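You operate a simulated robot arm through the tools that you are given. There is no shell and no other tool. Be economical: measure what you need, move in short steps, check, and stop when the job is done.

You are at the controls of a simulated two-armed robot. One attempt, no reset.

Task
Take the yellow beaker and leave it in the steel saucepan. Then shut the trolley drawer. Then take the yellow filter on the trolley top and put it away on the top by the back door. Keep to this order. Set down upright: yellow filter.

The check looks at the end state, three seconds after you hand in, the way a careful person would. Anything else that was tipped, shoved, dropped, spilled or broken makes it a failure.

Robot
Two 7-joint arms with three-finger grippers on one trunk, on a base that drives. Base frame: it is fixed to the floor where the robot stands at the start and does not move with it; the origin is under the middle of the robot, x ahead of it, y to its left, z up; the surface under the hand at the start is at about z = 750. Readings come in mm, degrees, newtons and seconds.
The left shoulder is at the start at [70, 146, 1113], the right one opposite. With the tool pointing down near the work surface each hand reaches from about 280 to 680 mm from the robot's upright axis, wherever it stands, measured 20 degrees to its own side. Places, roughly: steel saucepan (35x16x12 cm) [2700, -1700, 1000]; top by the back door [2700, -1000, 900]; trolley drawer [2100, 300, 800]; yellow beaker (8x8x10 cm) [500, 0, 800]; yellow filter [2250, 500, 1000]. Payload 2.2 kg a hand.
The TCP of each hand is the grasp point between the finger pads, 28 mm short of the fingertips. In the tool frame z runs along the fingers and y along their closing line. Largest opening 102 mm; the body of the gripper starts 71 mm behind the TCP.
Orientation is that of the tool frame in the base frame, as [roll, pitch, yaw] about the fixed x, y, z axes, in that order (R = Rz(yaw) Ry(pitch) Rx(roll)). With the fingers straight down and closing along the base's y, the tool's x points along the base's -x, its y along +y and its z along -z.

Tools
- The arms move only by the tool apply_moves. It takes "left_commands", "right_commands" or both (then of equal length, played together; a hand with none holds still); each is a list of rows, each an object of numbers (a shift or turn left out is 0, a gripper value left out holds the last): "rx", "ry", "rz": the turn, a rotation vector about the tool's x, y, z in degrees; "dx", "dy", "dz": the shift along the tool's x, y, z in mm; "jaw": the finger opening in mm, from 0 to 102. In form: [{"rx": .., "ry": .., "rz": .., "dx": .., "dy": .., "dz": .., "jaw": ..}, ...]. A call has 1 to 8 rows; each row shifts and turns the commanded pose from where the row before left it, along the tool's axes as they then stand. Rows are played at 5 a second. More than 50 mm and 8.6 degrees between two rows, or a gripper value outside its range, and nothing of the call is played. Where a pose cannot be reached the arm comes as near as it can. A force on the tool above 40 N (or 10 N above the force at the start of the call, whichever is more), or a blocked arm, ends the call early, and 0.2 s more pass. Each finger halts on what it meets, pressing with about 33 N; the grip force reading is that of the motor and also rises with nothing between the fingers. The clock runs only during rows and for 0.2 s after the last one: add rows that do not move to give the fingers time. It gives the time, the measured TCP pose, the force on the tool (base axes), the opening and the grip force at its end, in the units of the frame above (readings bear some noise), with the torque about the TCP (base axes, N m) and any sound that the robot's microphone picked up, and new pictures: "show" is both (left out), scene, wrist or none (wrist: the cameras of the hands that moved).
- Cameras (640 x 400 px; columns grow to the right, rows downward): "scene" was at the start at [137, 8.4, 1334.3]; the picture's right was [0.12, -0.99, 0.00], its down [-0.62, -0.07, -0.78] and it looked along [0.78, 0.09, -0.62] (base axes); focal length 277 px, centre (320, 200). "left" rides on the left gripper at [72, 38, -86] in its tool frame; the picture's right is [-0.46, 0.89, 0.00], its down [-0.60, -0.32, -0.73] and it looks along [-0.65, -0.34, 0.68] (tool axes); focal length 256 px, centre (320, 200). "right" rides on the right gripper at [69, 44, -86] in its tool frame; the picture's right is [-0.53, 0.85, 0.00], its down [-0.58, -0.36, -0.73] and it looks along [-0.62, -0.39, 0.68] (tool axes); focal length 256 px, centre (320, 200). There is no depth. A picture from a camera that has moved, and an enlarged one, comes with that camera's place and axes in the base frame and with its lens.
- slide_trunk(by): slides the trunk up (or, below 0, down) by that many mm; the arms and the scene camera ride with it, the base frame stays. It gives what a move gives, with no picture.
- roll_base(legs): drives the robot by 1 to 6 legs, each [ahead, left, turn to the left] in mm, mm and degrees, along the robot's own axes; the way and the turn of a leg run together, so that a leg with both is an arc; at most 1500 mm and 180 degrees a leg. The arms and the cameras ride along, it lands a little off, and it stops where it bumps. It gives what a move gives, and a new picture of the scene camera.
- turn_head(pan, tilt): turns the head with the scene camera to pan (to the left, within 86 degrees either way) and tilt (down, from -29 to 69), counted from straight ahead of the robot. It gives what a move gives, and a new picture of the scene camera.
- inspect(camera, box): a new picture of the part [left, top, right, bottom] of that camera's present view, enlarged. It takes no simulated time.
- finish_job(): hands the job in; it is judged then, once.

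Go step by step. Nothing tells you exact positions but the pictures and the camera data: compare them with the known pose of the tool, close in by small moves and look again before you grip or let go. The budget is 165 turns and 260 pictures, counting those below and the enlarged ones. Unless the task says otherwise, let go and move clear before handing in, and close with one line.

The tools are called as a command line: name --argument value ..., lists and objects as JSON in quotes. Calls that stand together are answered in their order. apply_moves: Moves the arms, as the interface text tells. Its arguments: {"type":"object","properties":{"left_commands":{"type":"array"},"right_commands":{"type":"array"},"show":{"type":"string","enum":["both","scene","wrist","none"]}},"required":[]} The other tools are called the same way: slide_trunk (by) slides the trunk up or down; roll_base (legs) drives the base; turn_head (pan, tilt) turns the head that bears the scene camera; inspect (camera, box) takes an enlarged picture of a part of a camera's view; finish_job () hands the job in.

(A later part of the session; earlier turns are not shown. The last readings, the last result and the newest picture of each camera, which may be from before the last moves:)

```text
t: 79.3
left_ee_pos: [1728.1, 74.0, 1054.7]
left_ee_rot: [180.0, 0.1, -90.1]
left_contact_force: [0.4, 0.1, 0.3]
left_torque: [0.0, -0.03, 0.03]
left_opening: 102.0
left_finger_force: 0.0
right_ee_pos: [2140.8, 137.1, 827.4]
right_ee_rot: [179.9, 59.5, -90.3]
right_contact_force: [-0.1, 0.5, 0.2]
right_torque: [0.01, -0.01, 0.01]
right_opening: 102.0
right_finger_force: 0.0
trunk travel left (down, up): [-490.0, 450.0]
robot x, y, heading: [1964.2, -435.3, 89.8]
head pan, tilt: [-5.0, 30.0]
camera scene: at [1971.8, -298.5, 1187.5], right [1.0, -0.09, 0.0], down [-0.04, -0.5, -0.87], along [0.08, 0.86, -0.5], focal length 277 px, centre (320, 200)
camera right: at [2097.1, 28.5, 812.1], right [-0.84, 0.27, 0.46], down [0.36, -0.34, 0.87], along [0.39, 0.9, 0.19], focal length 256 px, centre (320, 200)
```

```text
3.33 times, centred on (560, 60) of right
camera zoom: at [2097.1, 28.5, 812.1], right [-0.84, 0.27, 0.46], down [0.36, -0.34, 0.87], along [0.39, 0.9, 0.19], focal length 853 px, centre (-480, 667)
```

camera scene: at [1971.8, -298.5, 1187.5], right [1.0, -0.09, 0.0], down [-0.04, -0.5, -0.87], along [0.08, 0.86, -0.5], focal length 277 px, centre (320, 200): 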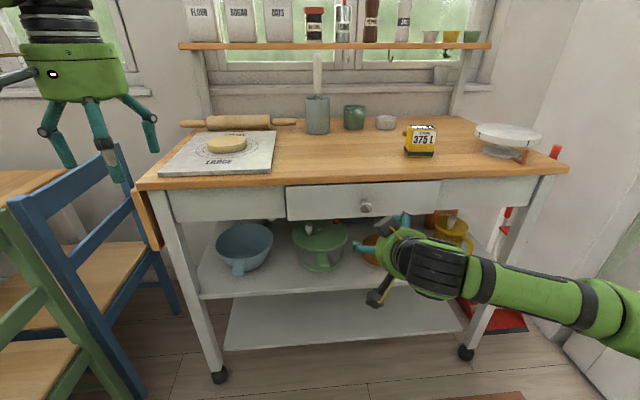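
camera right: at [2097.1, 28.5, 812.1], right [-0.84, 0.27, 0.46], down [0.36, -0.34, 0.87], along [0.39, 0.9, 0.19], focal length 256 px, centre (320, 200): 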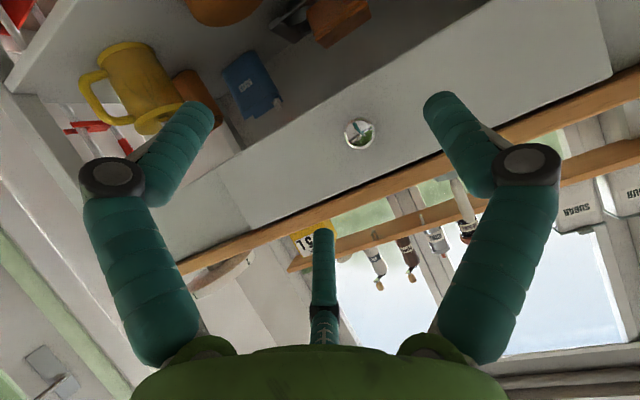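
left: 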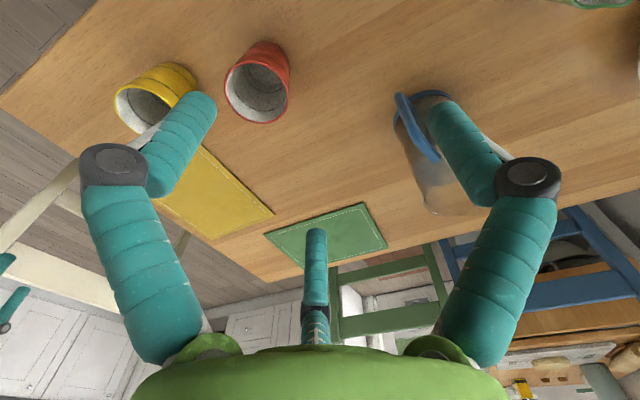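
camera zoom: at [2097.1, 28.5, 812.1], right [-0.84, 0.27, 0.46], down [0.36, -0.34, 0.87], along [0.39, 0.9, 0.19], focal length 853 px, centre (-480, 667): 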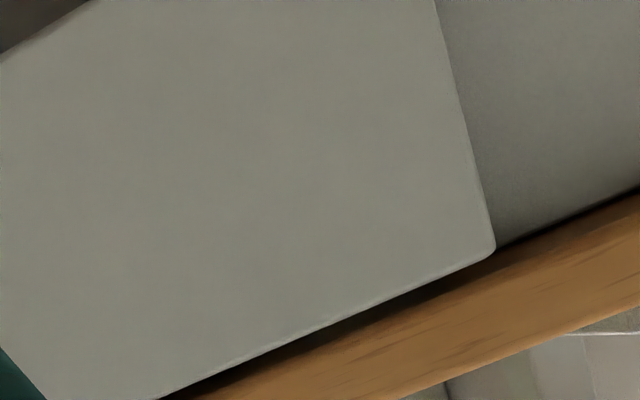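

The front lines up with the right panel and stopped dead, but I want certainty. I'll press once more with the fingers closed, beside the knob.

apply_moves --right_commands '[{"dy": -45, "jaw": 0}, {}, {}, {"dx": -20, "dz": 34}, {"dx": -20, "dz": 34}, {"dx": -20, "dz": 34}, {}]' --show "none"

apply_moves --right_commands '[{"dx": -5, "dz": 8.5}, {"dx": -5, "dz": 8.5}, {"dx": -2.5, "dz": 4.3}, {"dx": -2.5, "dz": 4.3}, {}]' --show "none"

inspect --camera "scene" --box '[260, 150, 480, 260]'

```text
t: 81.0
left_ee_pos: [1728.3, 73.2, 1056.0]
left_ee_rot: [180.0, 0.2, -90.0]
left_contact_force: [-0.1, -0.8, 0.9]
left_torque: [-0.01, 0.02, 0.01]
left_opening: 102.2
left_finger_force: 0.1
right_ee_pos: [2187.3, 251.9, 829.7]
right_ee_rot: [179.9, 59.6, -90.1]
right_contact_force: [-0.1, -0.1, 0.3]
right_torque: [0.02, 0.03, 0.02]
right_opening: 1.9
right_finger_force: 31.8
trunk travel left (down, up): [-490.0, 450.0]
robot x, y, heading: [1963.6, -437.8, 89.9]
head pan, tilt: [-5.0, 30.0]
```

```text
t: 82.2
left_ee_pos: [1728.5, 73.7, 1054.4]
left_ee_rot: [-179.9, 0.0, -90.0]
left_contact_force: [-1.0, 0.0, -0.1]
left_torque: [0.01, 0.0, 0.01]
left_opening: 102.1
left_finger_force: 0.0
right_ee_pos: [2187.3, 284.6, 828.8]
right_ee_rot: [179.9, 59.5, -90.1]
right_contact_force: [0.3, 0.7, -0.1]
right_torque: [0.01, 0.0, 0.01]
right_opening: 2.4
right_finger_force: 31.5
trunk travel left (down, up): [-490.0, 450.0]
robot x, y, heading: [1960.8, -436.6, 89.8]
head pan, tilt: [-5.0, 30.0]
```

```text
2.91 times, centred on (370, 205) of scene
camera zoom: at [1972.0, -299.2, 1187.6], right [1.0, -0.09, 0.0], down [-0.04, -0.5, -0.87], along [0.08, 0.86, -0.5], focal length 807 px, centre (174, 186)
```

zoom: 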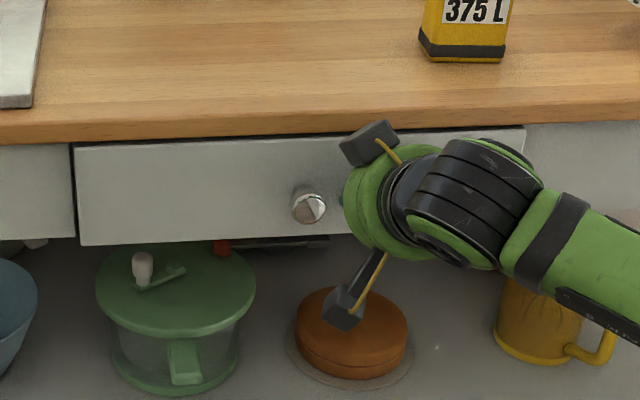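

No contact yet at y≈309 for the tips. Continuing in small steps until the force rises.

apply_moves --right_commands '[{"dx": -2.5, "dz": 4.3}, {}, {"dx": -2.5, "dz": 4.3}, {}]' --show "none"

apply_moves --right_commands '[{"dx": -2.5, "dz": 4.3}, {}, {"dx": -2.5, "dz": 4.3}, {}]' --show "none"

inspect --camera "scene" --box '[260, 150, 480, 260]'

```text
t: 83.1
left_ee_pos: [1729.5, 68.1, 1058.0]
left_ee_rot: [180.0, 0.5, -90.2]
left_contact_force: [-0.7, 0.5, 0.0]
left_torque: [0.0, 0.0, 0.0]
left_opening: 101.9
left_finger_force: 0.1
right_ee_pos: [2186.4, 288.4, 829.7]
right_ee_rot: [-180.0, 59.2, -90.2]
right_contact_force: [2.0, -22.5, 4.8]
right_torque: [0.13, 0.14, -0.14]
right_opening: 2.0
right_finger_force: 31.4
trunk travel left (down, up): [-490.0, 450.0]
robot x, y, heading: [1958.0, -435.6, 89.8]
head pan, tilt: [-5.0, 30.0]
stopped in row 4 (right hand): the force on the tool passed its limit at 43 N (the readings are from after the stop); the commanded pose is now the measured one
```

```text
t: 83.5
left_ee_pos: [1728.3, 66.1, 1059.2]
left_ee_rot: [-180.0, 0.5, -90.2]
left_contact_force: [-0.6, -0.3, 0.3]
left_torque: [0.01, -0.03, 0.0]
left_opening: 102.1
left_finger_force: 0.0
right_ee_pos: [2187.4, 288.3, 829.0]
right_ee_rot: [180.0, 58.9, -90.3]
right_contact_force: [1.7, -30.9, 8.8]
right_torque: [0.26, -0.12, -0.17]
right_opening: 2.0
right_finger_force: 32.2
trunk travel left (down, up): [-490.0, 450.0]
robot x, y, heading: [1961.3, -439.6, 89.8]
head pan, tilt: [-5.0, 30.0]
stopped in row 1 (right hand): the force on the tool passed its limit at 44 N (the readings are from after the stop); the commanded pose is now the measured one
```

```text
2.91 times, centred on (370, 205) of scene
camera zoom: at [1972.1, -308.2, 1188.6], right [1.0, -0.09, 0.0], down [-0.05, -0.49, -0.87], along [0.08, 0.87, -0.49], focal length 807 px, centre (174, 186)
```

zoom: 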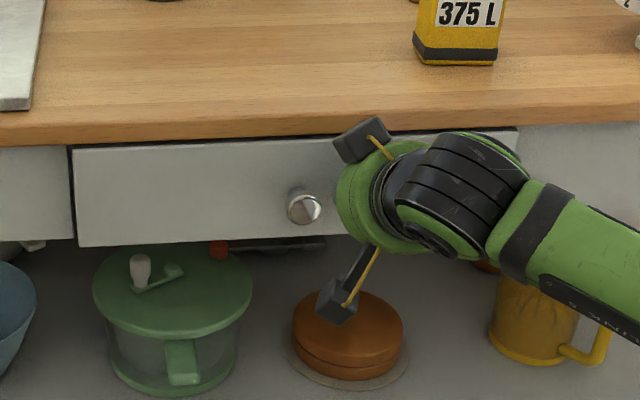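

The drawer is firmly at its stop (44 N, no movement), so it's shut. I'll withdraw the hand and turn it back to pointing down.

apply_moves --right_commands '[{"dx": 20, "dz": -34}, {"dx": 20, "dz": -34}, {"dx": 20, "dz": -34}, {"dx": 20, "dz": -34}, {"dx": 20, "dz": -34}, {}]' --show "none"

slide_trunk --by 320

apply_moves --right_commands '[{"ry": 8.5}, {"ry": 8.5}, {"ry": 8.5}, {"ry": 8.5}, {"ry": 8.5}, {"ry": 8.5}, {"ry": 8.4, "jaw": 102}, {}]' --show "none"

turn_head --pan -10 --tilt 38

```text
t: 84.9
left_ee_pos: [1728.5, 72.3, 1055.5]
left_ee_rot: [-180.0, 0.2, -90.2]
left_contact_force: [0.6, 0.4, -0.2]
left_torque: [0.01, 0.03, 0.02]
left_opening: 102.1
left_finger_force: 0.0
right_ee_pos: [2185.7, 96.8, 825.3]
right_ee_rot: [180.0, 58.5, -90.4]
right_contact_force: [-0.8, -0.2, 0.1]
right_torque: [-0.01, 0.0, 0.0]
right_opening: 1.9
right_finger_force: 31.3
trunk travel left (down, up): [-490.0, 450.0]
robot x, y, heading: [1963.3, -439.9, 90.0]
head pan, tilt: [-5.0, 30.0]
```

```text
t: 88.0
left_ee_pos: [1729.8, 73.9, 1375.1]
left_ee_rot: [180.0, 0.0, -90.1]
left_contact_force: [0.6, 0.1, -0.5]
left_torque: [0.03, -0.02, 0.01]
left_opening: 102.2
left_finger_force: 0.1
right_ee_pos: [2185.2, 97.2, 1144.4]
right_ee_rot: [-180.0, 58.4, -90.3]
right_contact_force: [-0.6, -0.2, 1.1]
right_torque: [-0.01, 0.03, -0.02]
right_opening: 2.0
right_finger_force: 31.7
trunk travel left (down, up): [-810.0, 130.0]
robot x, y, heading: [1963.9, -437.1, 89.5]
head pan, tilt: [-5.0, 30.0]
```

```text
t: 89.8
left_ee_pos: [1729.3, 72.6, 1376.2]
left_ee_rot: [180.0, 0.1, -90.2]
left_contact_force: [0.1, -0.3, -1.0]
left_torque: [0.03, -0.01, 0.0]
left_opening: 102.0
left_finger_force: 0.0
right_ee_pos: [2185.0, 96.2, 1144.2]
right_ee_rot: [-180.0, -1.0, -90.2]
right_contact_force: [0.0, 0.2, 1.4]
right_torque: [0.0, -0.01, 0.01]
right_opening: 102.0
right_finger_force: 0.0
trunk travel left (down, up): [-810.0, 130.0]
robot x, y, heading: [1961.9, -437.1, 89.8]
head pan, tilt: [-5.0, 30.0]
```

```text
t: 90.5
left_ee_pos: [1730.6, 72.7, 1376.2]
left_ee_rot: [180.0, 0.0, -90.1]
left_contact_force: [0.2, 0.2, -0.3]
left_torque: [-0.05, -0.03, 0.01]
left_opening: 101.9
left_finger_force: 0.0
right_ee_pos: [2185.9, 94.9, 1144.0]
right_ee_rot: [-180.0, -0.9, -90.2]
right_contact_force: [1.4, 0.0, 0.6]
right_torque: [0.01, -0.01, 0.0]
right_opening: 101.9
right_finger_force: 0.0
trunk travel left (down, up): [-810.0, 130.0]
robot x, y, heading: [1962.3, -440.1, 89.7]
head pan, tilt: [-10.0, 38.0]
camera scene: at [1979.6, -305.7, 1495.3], right [0.98, -0.18, 0.0], down [-0.11, -0.61, -0.79], along [0.14, 0.78, -0.62], focal length 277 px, centre (320, 200)
```

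scene: 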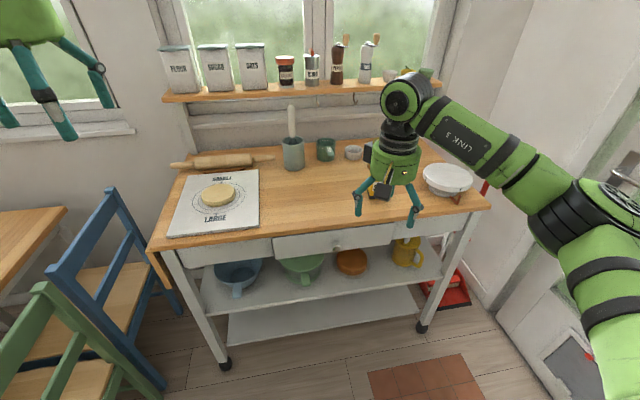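

The drawer front is flush in this view. The filter is at about [2315, 410] on the board (z≈917); let me see it through the wrist camera.

inspect --camera "right" --box '[0, 0, 640, 400]'

inspect --camera "scene" --box '[300, 130, 480, 250]'

```text
1.00 times, centred on (320, 200) of right (not enlarged: the box is as wide or as high as the picture)
camera zoom: at [2140.9, 29.4, 1232.2], right [-0.84, 0.54, -0.01], down [0.37, 0.59, 0.72], along [0.39, 0.61, -0.69], focal length 256 px, centre (320, 200)
```

zoom: 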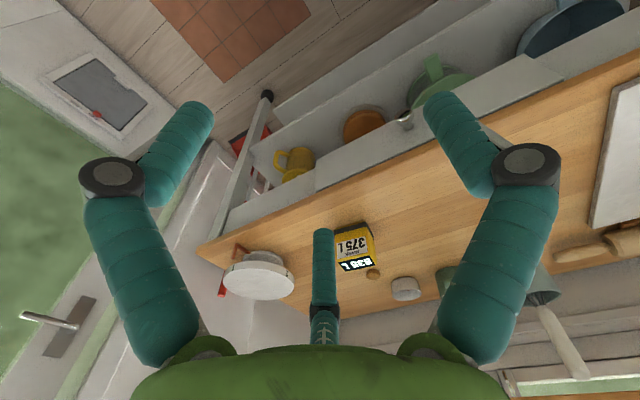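

```text
3.33 times, centred on (390, 190) of scene
camera zoom: at [1979.6, -305.7, 1495.3], right [0.98, -0.18, 0.0], down [-0.11, -0.61, -0.79], along [0.14, 0.78, -0.62], focal length 924 px, centre (87, 233)
```

zoom: 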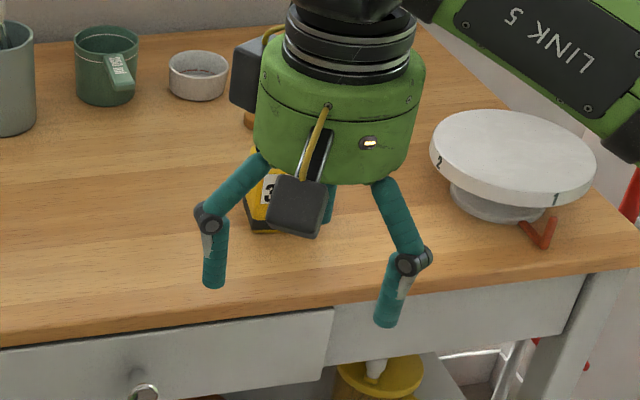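

The filter's centre is about [2315, 425]. I'll drive right and ahead so the right hand comes over it at height.

roll_base --legs '[[0, -140, 0], [280, 0, 0]]'

inspect --camera "right" --box '[0, 0, 640, 400]'

```text
t: 93.4
left_ee_pos: [1867.5, 348.6, 1376.5]
left_ee_rot: [-180.0, 0.2, -90.2]
left_contact_force: [0.4, -1.2, 0.6]
left_torque: [0.03, 0.0, 0.0]
left_opening: 102.2
left_finger_force: 0.0
right_ee_pos: [2323.8, 372.5, 1145.6]
right_ee_rot: [-179.9, -0.8, -90.3]
right_contact_force: [-0.8, -0.4, 0.3]
right_torque: [0.03, -0.01, 0.01]
right_opening: 101.7
right_finger_force: 0.1
trunk travel left (down, up): [-810.0, 130.0]
robot x, y, heading: [2098.5, -159.9, 89.8]
head pan, tilt: [-10.0, 38.0]
camera scene: at [2117.6, -30.4, 1495.5], right [0.98, -0.18, 0.0], down [-0.11, -0.6, -0.79], along [0.14, 0.78, -0.61], focal length 277 px, centre (320, 200)
```

scene: 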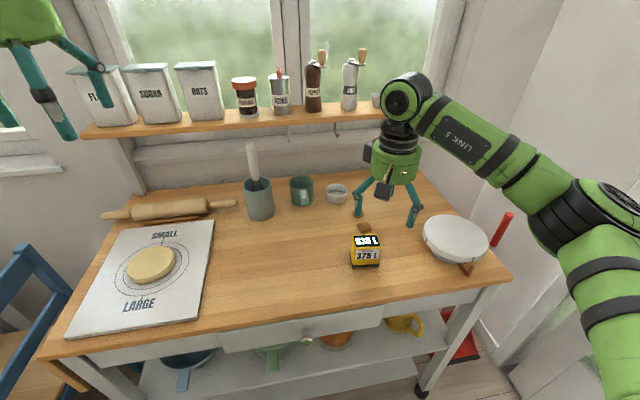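

```text
1.00 times, centred on (320, 200) of right (not enlarged: the box is as wide or as high as the picture)
camera zoom: at [2279.0, 305.0, 1233.2], right [-0.84, 0.54, -0.01], down [0.37, 0.58, 0.72], along [0.39, 0.61, -0.69], focal length 256 px, centre (320, 200)
```

zoom: 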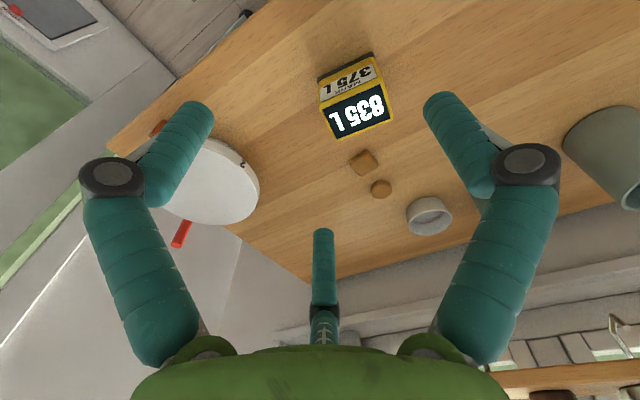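

The filter is about 70 wide, 50 deep and 67 tall, with its top near z=984. I'll enlarge both views for centre and yaw.

inspect --camera "right" --box '[270, 20, 430, 160]'

inspect --camera "scene" --box '[310, 190, 430, 290]'

```text
2.86 times, centred on (350, 90) of right
camera zoom: at [2279.0, 305.0, 1233.2], right [-0.84, 0.54, -0.01], down [0.37, 0.58, 0.72], along [0.39, 0.61, -0.69], focal length 731 px, centre (234, 514)
```

zoom: 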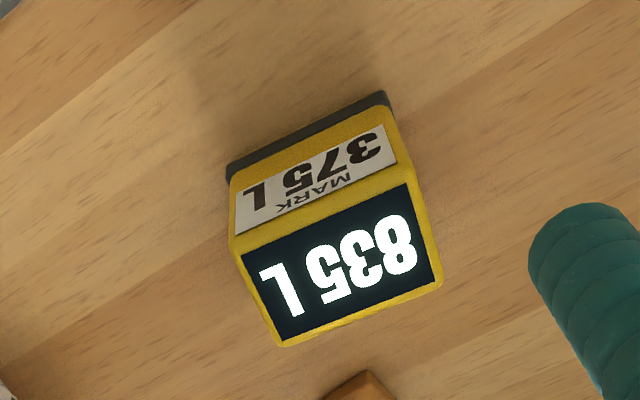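

```text
4.00 times, centred on (370, 240) of scene
camera zoom: at [2117.6, -30.4, 1495.5], right [0.98, -0.18, 0.0], down [-0.11, -0.6, -0.79], along [0.14, 0.78, -0.61], focal length 1109 px, centre (120, 40)
```

zoom: 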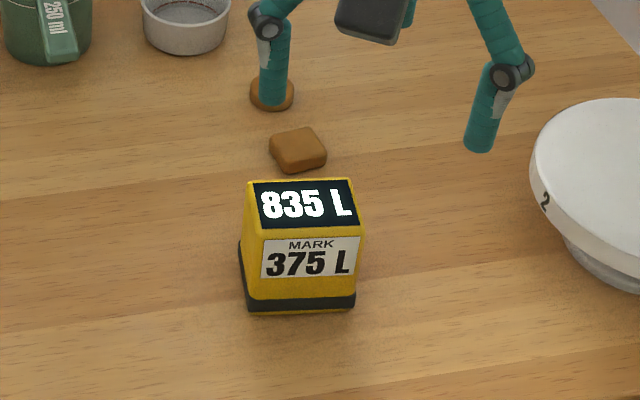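

Both views agree: filter top centre at [2318, 435, 984], turned about −8°. I'll align the hand over it and come down partway.

apply_moves --right_commands '[{"dx": -31, "dy": 3, "ry": -0.8}, {"dx": -31, "dy": 3}, {"rz": 8}, {"dz": 40}, {"dz": 40}, {}]'

inspect --camera "scene" --box '[310, 170, 430, 290]'

```text
t: 94.8
left_ee_pos: [1867.1, 350.1, 1376.2]
left_ee_rot: [179.9, 0.0, -90.1]
left_contact_force: [-0.6, -0.1, 0.6]
left_torque: [0.03, -0.02, -0.03]
left_opening: 102.2
left_finger_force: 0.0
right_ee_pos: [2316.7, 434.1, 1063.3]
right_ee_rot: [180.0, 0.0, -98.2]
right_contact_force: [0.2, -0.1, -0.4]
right_torque: [0.0, -0.01, 0.02]
right_opening: 101.9
right_finger_force: 0.1
trunk travel left (down, up): [-810.0, 130.0]
robot x, y, heading: [2102.9, -159.7, 89.6]
head pan, tilt: [-10.0, 38.0]
camera scene: at [2117.1, -28.2, 1495.3], right [0.98, -0.18, 0.0], down [-0.11, -0.61, -0.79], along [0.14, 0.78, -0.62], focal length 277 px, centre (320, 200)
camera right: at [2262.8, 373.7, 1150.3], right [-0.76, 0.65, 0.0], down [0.44, 0.52, 0.73], along [0.48, 0.55, -0.68], focal length 256 px, centre (320, 200)
```

scene: 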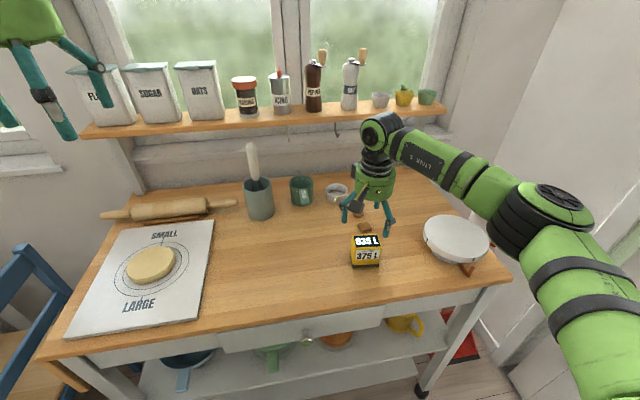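
right: 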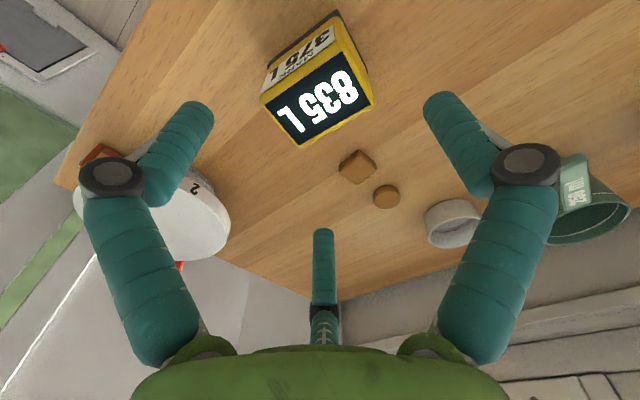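

```text
3.33 times, centred on (370, 230) of scene
camera zoom: at [2117.1, -28.2, 1495.3], right [0.98, -0.18, 0.0], down [-0.11, -0.61, -0.79], along [0.14, 0.78, -0.62], focal length 924 px, centre (153, 100)
```

zoom: 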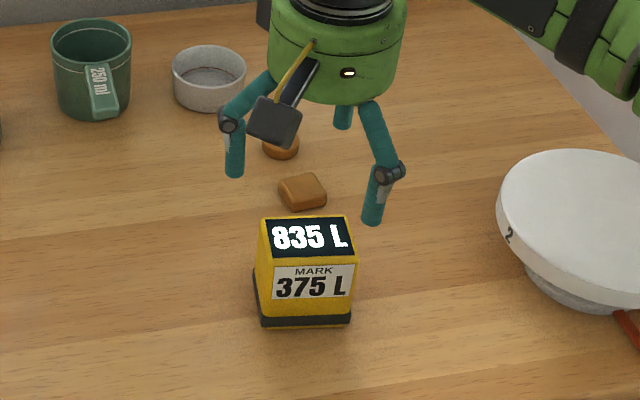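

The hand is centred on the filter in both position and turn. Descending around it.

apply_moves --right_commands '[{"dz": 36}, {"dz": 36}, {"dz": 34}, {}]'

inspect --camera "scene" --box '[310, 190, 430, 290]'

```text
t: 95.8
left_ee_pos: [1868.2, 351.0, 1374.4]
left_ee_rot: [-179.9, 0.2, -90.2]
left_contact_force: [-0.1, -0.4, 0.5]
left_torque: [0.02, -0.03, 0.01]
left_opening: 102.0
left_finger_force: 0.0
right_ee_pos: [2316.8, 436.8, 956.7]
right_ee_rot: [179.9, -0.1, -98.4]
right_contact_force: [0.7, 0.0, 0.8]
right_torque: [0.01, 0.05, 0.02]
right_opening: 102.1
right_finger_force: 0.1
trunk travel left (down, up): [-810.0, 130.0]
robot x, y, heading: [2096.1, -161.0, 89.8]
head pan, tilt: [-10.0, 38.0]
camera scene: at [2117.3, -27.5, 1495.2], right [0.98, -0.18, 0.0], down [-0.11, -0.61, -0.79], along [0.14, 0.78, -0.62], focal length 277 px, centre (320, 200)
camera right: at [2263.2, 375.1, 1043.5], right [-0.76, 0.65, 0.0], down [0.44, 0.52, 0.73], along [0.48, 0.55, -0.68], focal length 256 px, centre (320, 200)
```

scene: 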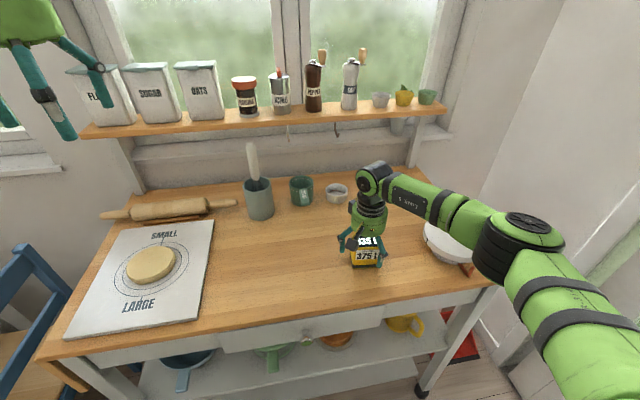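
right: 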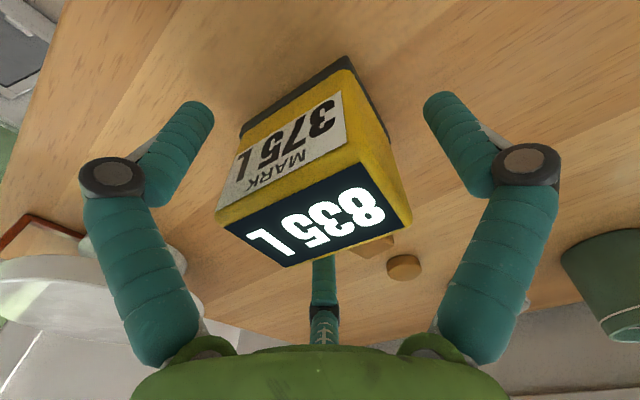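

```text
4.00 times, centred on (370, 240) of scene
camera zoom: at [2117.3, -27.5, 1495.2], right [0.98, -0.18, 0.0], down [-0.11, -0.61, -0.79], along [0.14, 0.78, -0.62], focal length 1109 px, centre (120, 40)
```

zoom: 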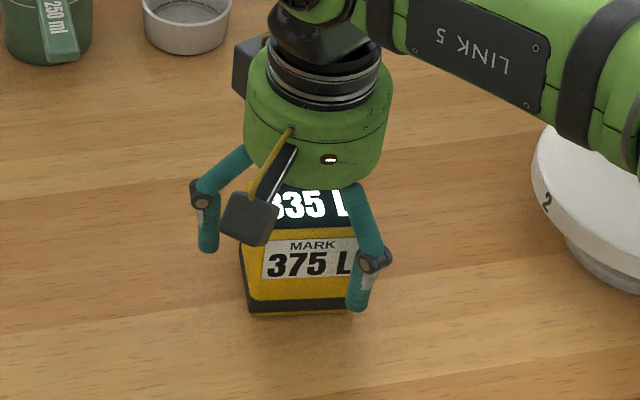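

The filter sits between the fingers. Closing.

apply_moves --right_commands '[{"jaw": 85}, {"jaw": 72}, {"jaw": 62}, {"jaw": 52}, {}, {}]'

```text
t: 97.2
left_ee_pos: [1868.5, 351.3, 1374.9]
left_ee_rot: [-180.0, 0.1, -90.2]
left_contact_force: [-0.6, 0.9, -0.3]
left_torque: [0.04, 0.0, 0.01]
left_opening: 101.8
left_finger_force: 0.1
right_ee_pos: [2317.2, 436.5, 957.2]
right_ee_rot: [-180.0, 0.0, -98.3]
right_contact_force: [-0.3, 1.1, 1.4]
right_torque: [0.0, 0.16, -0.07]
right_opening: 61.0
right_finger_force: 33.1
trunk travel left (down, up): [-810.0, 130.0]
robot x, y, heading: [2102.0, -161.3, 89.9]
head pan, tilt: [-10.0, 38.0]
camera scene: at [2117.1, -27.6, 1495.2], right [0.98, -0.18, 0.0], down [-0.11, -0.61, -0.79], along [0.14, 0.78, -0.62], focal length 277 px, centre (320, 200)
camera right: at [2262.8, 375.1, 1044.1], right [-0.76, 0.65, 0.0], down [0.44, 0.52, 0.73], along [0.48, 0.56, -0.68], focal length 256 px, centre (320, 200)
```

scene: 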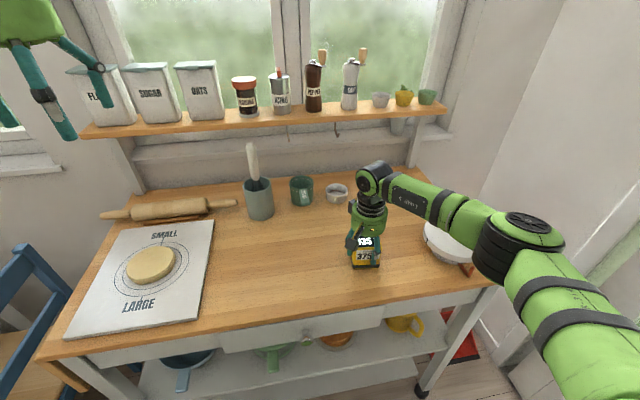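
right: 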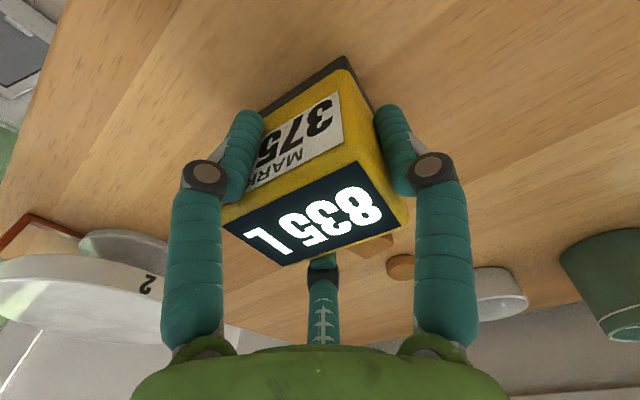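

Held at 61 mm with 33 N. I'll lift slowly and check that it comes along straight.

apply_moves --right_commands '[{"dz": -20}, {"dz": -40}, {"dz": -45}, {"dz": -45}, {"dz": -45}, {}]'

```text
t: 98.6
left_ee_pos: [1867.6, 350.4, 1375.2]
left_ee_rot: [-179.9, 0.1, -90.1]
left_contact_force: [-0.1, 0.6, -0.4]
left_torque: [0.04, -0.01, 0.01]
left_opening: 102.0
left_finger_force: 0.1
right_ee_pos: [2316.9, 437.9, 1154.5]
right_ee_rot: [-180.0, -0.2, -98.3]
right_contact_force: [0.5, 0.3, -2.3]
right_torque: [-0.02, 0.02, 0.0]
right_opening: 60.8
right_finger_force: 32.6
trunk travel left (down, up): [-810.0, 130.0]
robot x, y, heading: [2102.7, -160.5, 89.8]
head pan, tilt: [-10.0, 38.0]
camera scene: at [2117.9, -26.9, 1495.1], right [0.98, -0.18, 0.0], down [-0.11, -0.61, -0.79], along [0.14, 0.78, -0.62], focal length 277 px, centre (320, 200)
camera right: at [2263.2, 376.0, 1241.4], right [-0.76, 0.65, 0.0], down [0.44, 0.52, 0.73], along [0.48, 0.55, -0.68], focal length 256 px, centre (320, 200)
```

scene: 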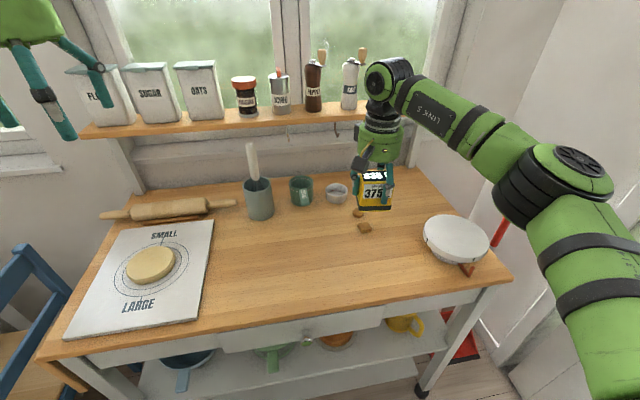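
right: 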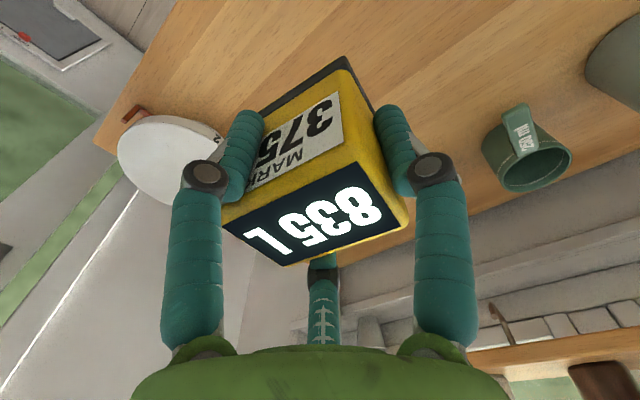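

The filter is lifted level. I'll back away from the trolley, turn toward the counter by the back door and look at the filter strip.

roll_base --legs '[[-560, 0, 0], [0, 300, 0], [0, 0, -90]]'

turn_head --pan 0 --tilt 32

```text
t: 107.2
left_ee_pos: [2311.6, -473.4, 1375.5]
left_ee_rot: [180.0, 0.1, -179.8]
left_contact_force: [-1.0, 0.5, -0.5]
left_torque: [0.02, 0.0, 0.01]
left_opening: 101.8
left_finger_force: 0.1
right_ee_pos: [2401.2, -921.9, 1154.4]
right_ee_rot: [179.9, -0.2, 172.2]
right_contact_force: [0.1, 0.8, -2.8]
right_torque: [0.07, -0.02, -0.04]
right_opening: 60.7
right_finger_force: 32.8
trunk travel left (down, up): [-810.0, 130.0]
robot x, y, heading: [1798.7, -712.0, 0.2]
head pan, tilt: [-10.0, 38.0]
camera scene: at [1937.7, -726.7, 1495.1], right [-0.17, -0.99, 0.0], down [-0.61, 0.1, -0.79], along [0.78, -0.13, -0.62], focal length 277 px, centre (320, 200)
```

scene: 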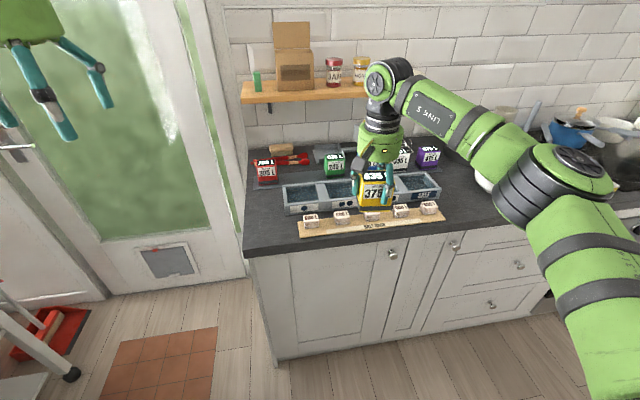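

```text
t: 107.9
left_ee_pos: [2310.2, -474.0, 1375.4]
left_ee_rot: [-179.9, 0.1, -179.7]
left_contact_force: [-0.1, 0.0, 0.8]
left_torque: [-0.01, -0.06, -0.01]
left_opening: 101.9
left_finger_force: 0.1
right_ee_pos: [2400.2, -923.7, 1154.1]
right_ee_rot: [-179.9, -0.2, 172.2]
right_contact_force: [-0.3, 0.2, -1.9]
right_torque: [-0.01, 0.0, -0.01]
right_opening: 61.0
right_finger_force: 32.9
trunk travel left (down, up): [-810.0, 130.0]
robot x, y, heading: [1799.3, -713.5, 0.3]
head pan, tilt: [0.0, 32.0]
camera scene: at [1942.2, -712.3, 1504.3], right [0.0, -1.0, 0.0], down [-0.53, 0.0, -0.85], along [0.85, 0.0, -0.53], focal length 277 px, centre (320, 200)
```

scene: 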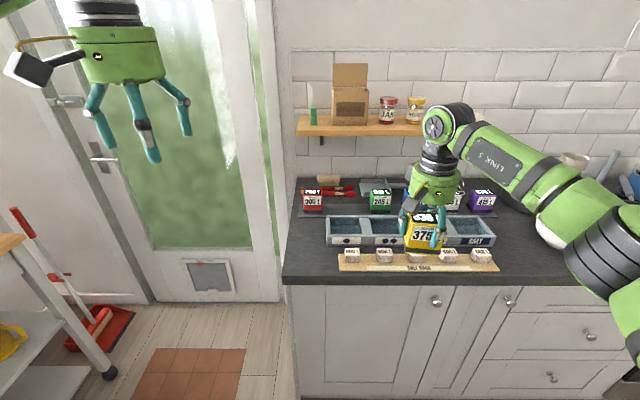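

I'll look closely at the strip, tray and any labels around it.

inspect --camera "scene" --box '[285, 170, 405, 280]'

inspect --camera "scene" --box '[390, 170, 520, 280]'

inspect --camera "scene" --box '[280, 50, 460, 190]'

```text
3.64 times, centred on (345, 225) of scene
camera zoom: at [1942.2, -712.3, 1504.3], right [0.0, -1.0, 0.0], down [-0.53, 0.0, -0.85], along [0.85, 0.0, -0.53], focal length 1008 px, centre (229, 109)
```

zoom: 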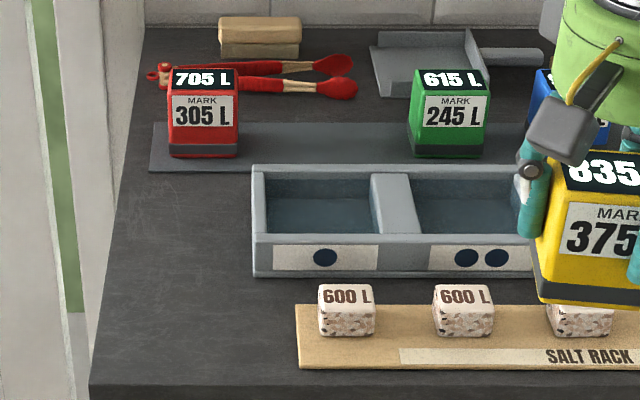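

```text
3.64 times, centred on (455, 225) of scene
camera zoom: at [1942.2, -712.3, 1504.3], right [0.0, -1.0, 0.0], down [-0.53, 0.0, -0.85], along [0.85, 0.0, -0.53], focal length 1008 px, centre (-171, 109)
```

zoom: 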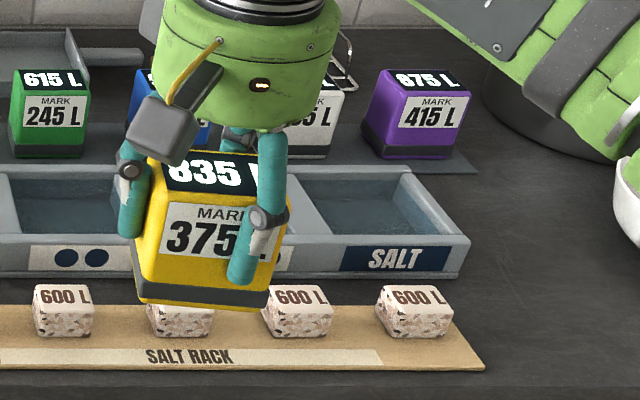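

```text
2.86 times, centred on (370, 120) of scene
camera zoom: at [1942.2, -712.3, 1504.3], right [0.0, -1.0, 0.0], down [-0.53, 0.0, -0.85], along [0.85, 0.0, -0.53], focal length 792 px, centre (177, 429)
```

zoom: 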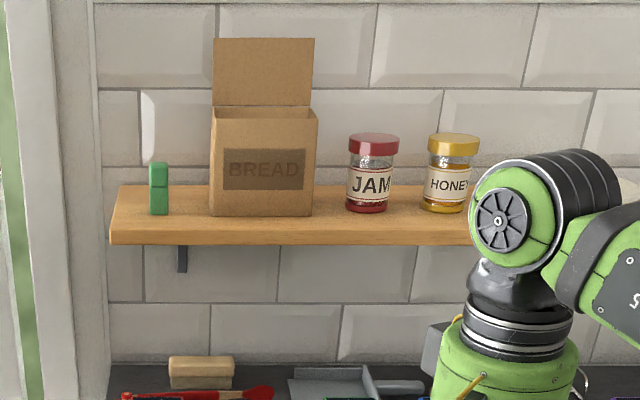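

The strip's gap lies midway between red and green, at about [2832, -814]; a shelf with a bread box hangs behind it at x≈2900. I'll drive closer but keep well clear of the shelf, then measure again.

roll_base --legs '[[300, 50, 0]]'

turn_head --pan -5 --tilt 66

inspect --camera "right" --box '[0, 0, 640, 400]'

```text
t: 110.0
left_ee_pos: [2614.5, -427.5, 1376.9]
left_ee_rot: [180.0, 0.2, 180.0]
left_contact_force: [-0.9, -0.1, 0.3]
left_torque: [-0.01, -0.04, 0.02]
left_opening: 101.8
left_finger_force: 0.0
right_ee_pos: [2702.0, -875.2, 1156.0]
right_ee_rot: [-180.0, 0.0, 171.9]
right_contact_force: [0.2, -0.8, -1.9]
right_torque: [0.02, -0.03, -0.06]
right_opening: 60.6
right_finger_force: 32.3
trunk travel left (down, up): [-810.0, 130.0]
robot x, y, heading: [2105.4, -661.9, 0.1]
head pan, tilt: [0.0, 32.0]
camera scene: at [2243.4, -662.9, 1504.7], right [0.0, -1.0, 0.0], down [-0.53, 0.0, -0.85], along [0.85, 0.0, -0.53], focal length 277 px, centre (320, 200)
```

scene: 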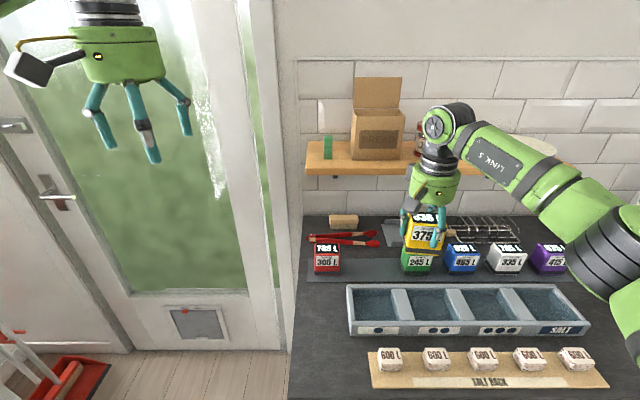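

```text
t: 111.0
left_ee_pos: [2616.4, -426.3, 1376.7]
left_ee_rot: [180.0, 0.2, 180.0]
left_contact_force: [-0.1, 0.6, -0.3]
left_torque: [0.02, -0.03, 0.0]
left_opening: 101.8
left_finger_force: 0.1
right_ee_pos: [2704.1, -873.9, 1153.6]
right_ee_rot: [180.0, 0.0, 171.9]
right_contact_force: [-0.3, 0.5, -1.9]
right_torque: [-0.02, 0.02, -0.01]
right_opening: 60.9
right_finger_force: 33.3
trunk travel left (down, up): [-810.0, 130.0]
robot x, y, heading: [2105.2, -659.7, -0.3]
head pan, tilt: [-5.0, 66.0]
camera scene: at [2216.3, -667.6, 1458.8], right [-0.09, -1.0, 0.0], down [-0.91, 0.08, -0.41], along [0.41, -0.04, -0.91], focal length 277 px, centre (320, 200)
```

scene: 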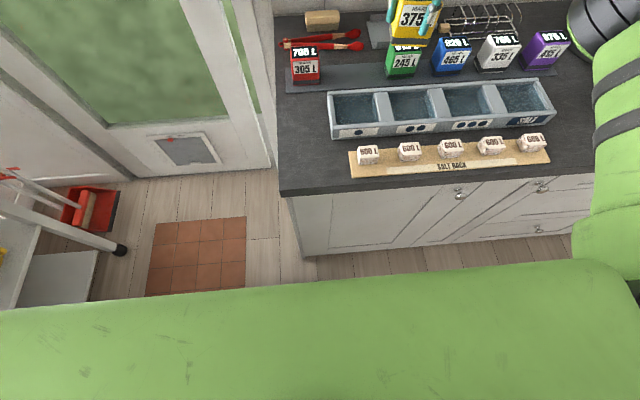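

```text
1.00 times, centred on (320, 200) of right (not enlarged: the box is as wide or as high as the picture)
camera zoom: at [2641.1, -821.6, 1241.0], right [0.65, 0.76, 0.0], down [0.52, -0.44, 0.73], along [0.56, -0.47, -0.68], focal length 256 px, centre (320, 200)
```

zoom: 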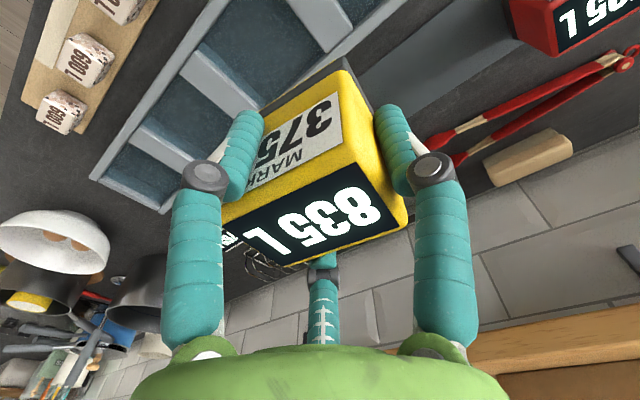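

The torso is still clear of the counter. I need a better fix on the shelf's front edge before I reach in, so I'll look at it directly.

turn_head --pan -8 --tilt 25

inspect --camera "scene" --box '[280, 100, 520, 300]'

```text
t: 112.1
left_ee_pos: [2615.3, -425.7, 1376.5]
left_ee_rot: [179.9, 0.1, 179.9]
left_contact_force: [-0.6, 0.1, -0.7]
left_torque: [0.0, -0.04, -0.01]
left_opening: 101.8
left_finger_force: 0.1
right_ee_pos: [2703.4, -874.9, 1155.0]
right_ee_rot: [180.0, -0.1, 171.9]
right_contact_force: [0.3, -0.2, -1.7]
right_torque: [0.04, 0.03, 0.0]
right_opening: 60.8
right_finger_force: 33.3
trunk travel left (down, up): [-810.0, 130.0]
robot x, y, heading: [2105.8, -659.9, -0.2]
head pan, tilt: [-8.0, 25.0]
camera scene: at [2248.2, -675.2, 1515.4], right [-0.14, -0.99, 0.0], down [-0.42, 0.06, -0.91], along [0.9, -0.13, -0.42], focal length 277 px, centre (320, 200)
```

scene: 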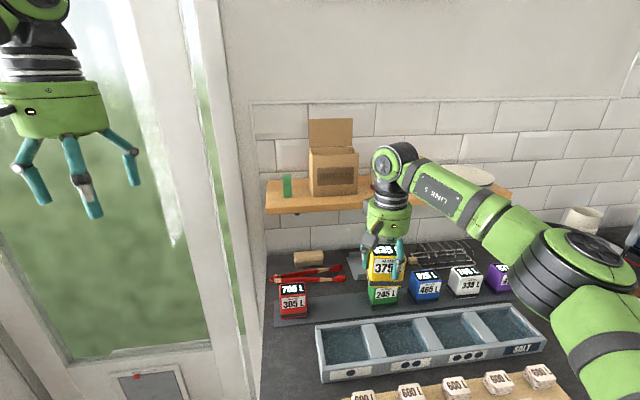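

```text
2.00 times, centred on (400, 200) of scene
camera zoom: at [2248.2, -675.2, 1515.4], right [-0.14, -0.99, 0.0], down [-0.42, 0.06, -0.91], along [0.9, -0.13, -0.42], focal length 555 px, centre (160, 200)
```

zoom: 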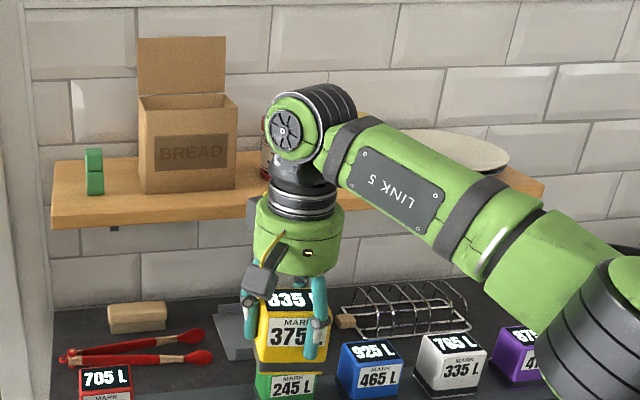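

The shelf front is at about x=2920, leaving room for the wrist. I'll drive 80 mm further, straighten the filter's turn and move over the gap at height.

roll_base --legs '[[80, 0, 0.3]]'

apply_moves --right_commands '[{"rz": -8}, {"dy": 30}, {"dy": 30}, {}]' --show "both"

```text
t: 113.2
left_ee_pos: [2685.8, -422.6, 1380.6]
left_ee_rot: [-180.0, 0.5, -179.8]
left_contact_force: [-1.0, 0.2, 0.2]
left_torque: [-0.01, -0.07, -0.01]
left_opening: 102.2
left_finger_force: 0.1
right_ee_pos: [2776.9, -871.7, 1159.6]
right_ee_rot: [180.0, 0.3, 172.2]
right_contact_force: [-0.6, -0.5, -2.1]
right_torque: [-0.02, -0.03, 0.0]
right_opening: 60.7
right_finger_force: 33.3
trunk travel left (down, up): [-810.0, 130.0]
robot x, y, heading: [2183.4, -663.6, 0.6]
head pan, tilt: [-8.0, 25.0]
camera scene: at [2317.5, -674.3, 1516.5], right [-0.13, -0.99, 0.0], down [-0.41, 0.06, -0.91], along [0.9, -0.12, -0.42], focal length 277 px, centre (320, 200)
```

scene: 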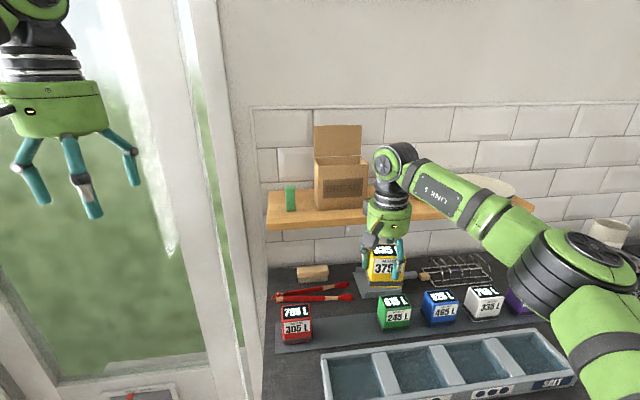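

```text
t: 114.2
left_ee_pos: [2692.4, -424.0, 1375.7]
left_ee_rot: [180.0, 0.1, -179.7]
left_contact_force: [-0.4, 0.1, 1.0]
left_torque: [0.02, -0.02, 0.0]
left_opening: 102.1
left_finger_force: 0.1
right_ee_pos: [2784.5, -813.3, 1153.3]
right_ee_rot: [179.9, -0.1, -179.7]
right_contact_force: [0.1, -0.2, -2.3]
right_torque: [0.05, 0.04, -0.01]
right_opening: 61.0
right_finger_force: 33.2
trunk travel left (down, up): [-810.0, 130.0]
robot x, y, heading: [2182.9, -664.5, 0.4]
head pan, tilt: [-8.0, 25.0]
camera scene: at [2326.6, -675.5, 1515.4], right [-0.13, -0.99, 0.0], down [-0.42, 0.06, -0.91], along [0.9, -0.12, -0.42], focal length 277 px, centre (320, 200)
camera right: at [2714.4, -768.5, 1240.5], right [0.53, 0.85, 0.0], down [0.58, -0.36, 0.73], along [0.62, -0.39, -0.68], focal length 256 px, centre (320, 200)
```

scene: 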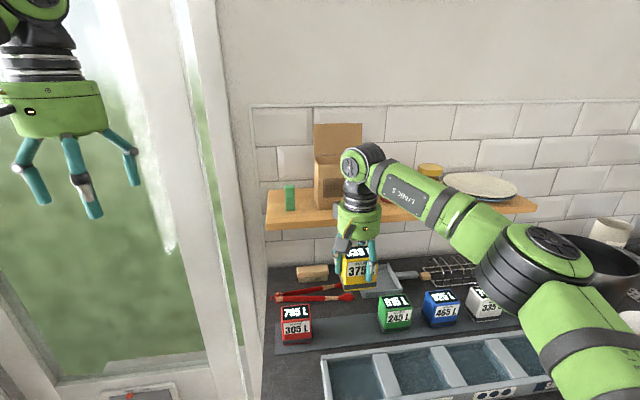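
right: 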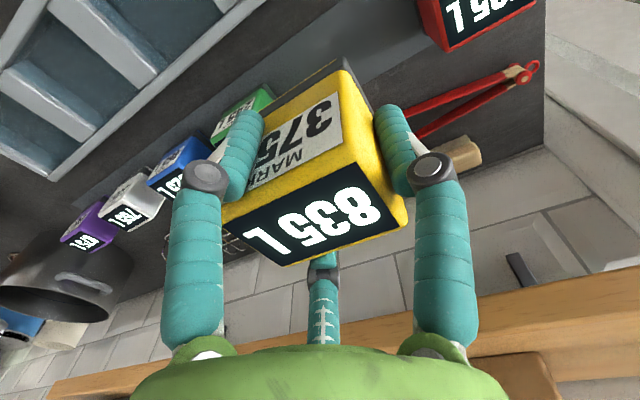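

I'm over the row at height. I'll enlarge to measure red, green and the gap from here.

inspect --camera "scene" --box '[260, 240, 500, 390]'

inspect --camera "right" --box '[140, 0, 560, 200]'

```text
2.67 times, centred on (380, 315) of scene
camera zoom: at [2326.6, -675.5, 1515.4], right [-0.13, -0.99, 0.0], down [-0.42, 0.06, -0.91], along [0.9, -0.12, -0.42], focal length 740 px, centre (160, -107)
```

zoom: 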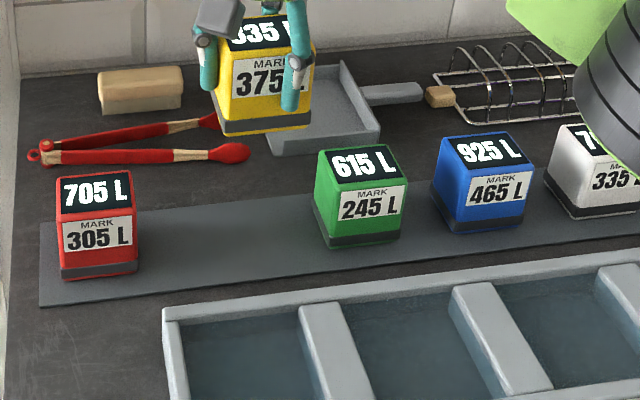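

```text
1.52 times, centred on (350, 100) of right
camera zoom: at [2714.4, -768.5, 1240.5], right [0.53, 0.85, 0.0], down [0.58, -0.36, 0.73], along [0.62, -0.39, -0.68], focal length 390 px, centre (274, 352)
```

zoom: 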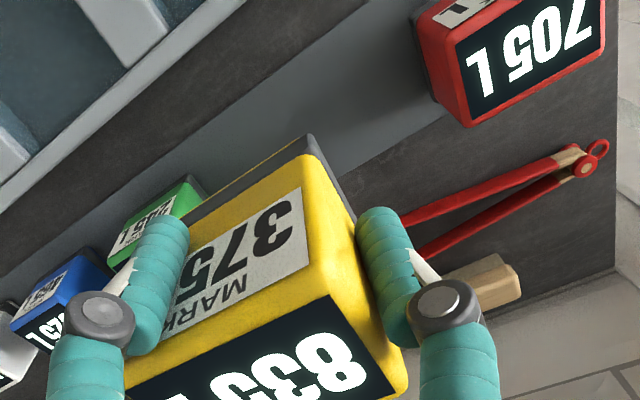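

The gap centre comes out at [2834, -811]. I'll move over it in two short steps, still high.

apply_moves --right_commands '[{"dx": -25, "dy": 1}, {"dx": -24, "dy": 1}, {}]' --show "both"

inspect --camera "scene" --box '[260, 100, 500, 250]'

```text
t: 115.0
left_ee_pos: [2689.7, -425.0, 1376.8]
left_ee_rot: [-180.0, 0.3, -179.7]
left_contact_force: [-0.3, -0.4, 0.3]
left_torque: [0.05, -0.04, -0.02]
left_opening: 102.2
left_finger_force: 0.2
right_ee_pos: [2824.5, -810.2, 1154.5]
right_ee_rot: [180.0, -0.1, -179.5]
right_contact_force: [-0.6, -0.8, -2.7]
right_torque: [0.03, -0.03, 0.05]
right_opening: 60.8
right_finger_force: 33.4
right hand out of reach, approached as far as the arm can: row 2
trunk travel left (down, up): [-810.0, 130.0]
robot x, y, heading: [2182.9, -660.8, 0.4]
head pan, tilt: [-8.0, 25.0]
camera scene: at [2324.5, -675.9, 1515.6], right [-0.13, -0.99, 0.0], down [-0.42, 0.06, -0.91], along [0.9, -0.12, -0.42], focal length 277 px, centre (320, 200)
camera right: at [2753.8, -766.5, 1241.1], right [0.53, 0.85, 0.0], down [0.58, -0.36, 0.73], along [0.62, -0.39, -0.68], focal length 256 px, centre (320, 200)
```

scene: 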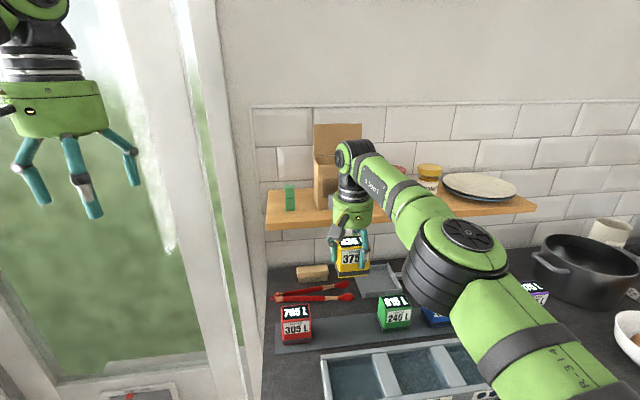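
right: 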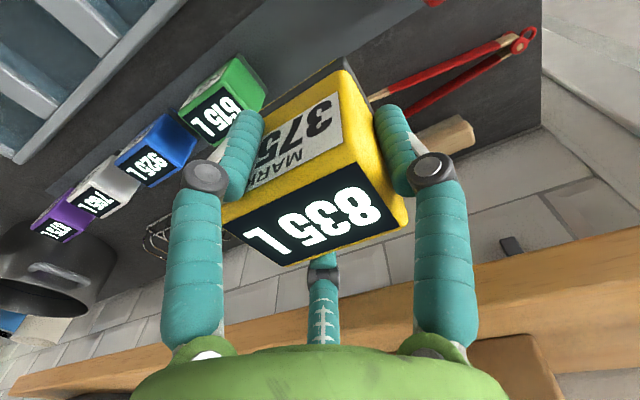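

```text
2.67 times, centred on (380, 175) of scene
camera zoom: at [2324.5, -675.9, 1515.6], right [-0.13, -0.99, 0.0], down [-0.42, 0.06, -0.91], along [0.9, -0.12, -0.42], focal length 740 px, centre (160, 267)
```

zoom: 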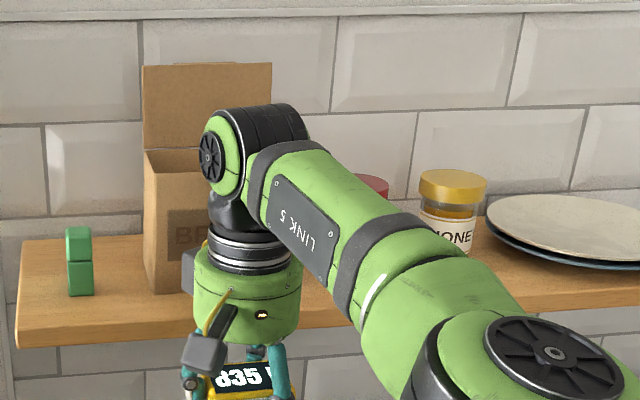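

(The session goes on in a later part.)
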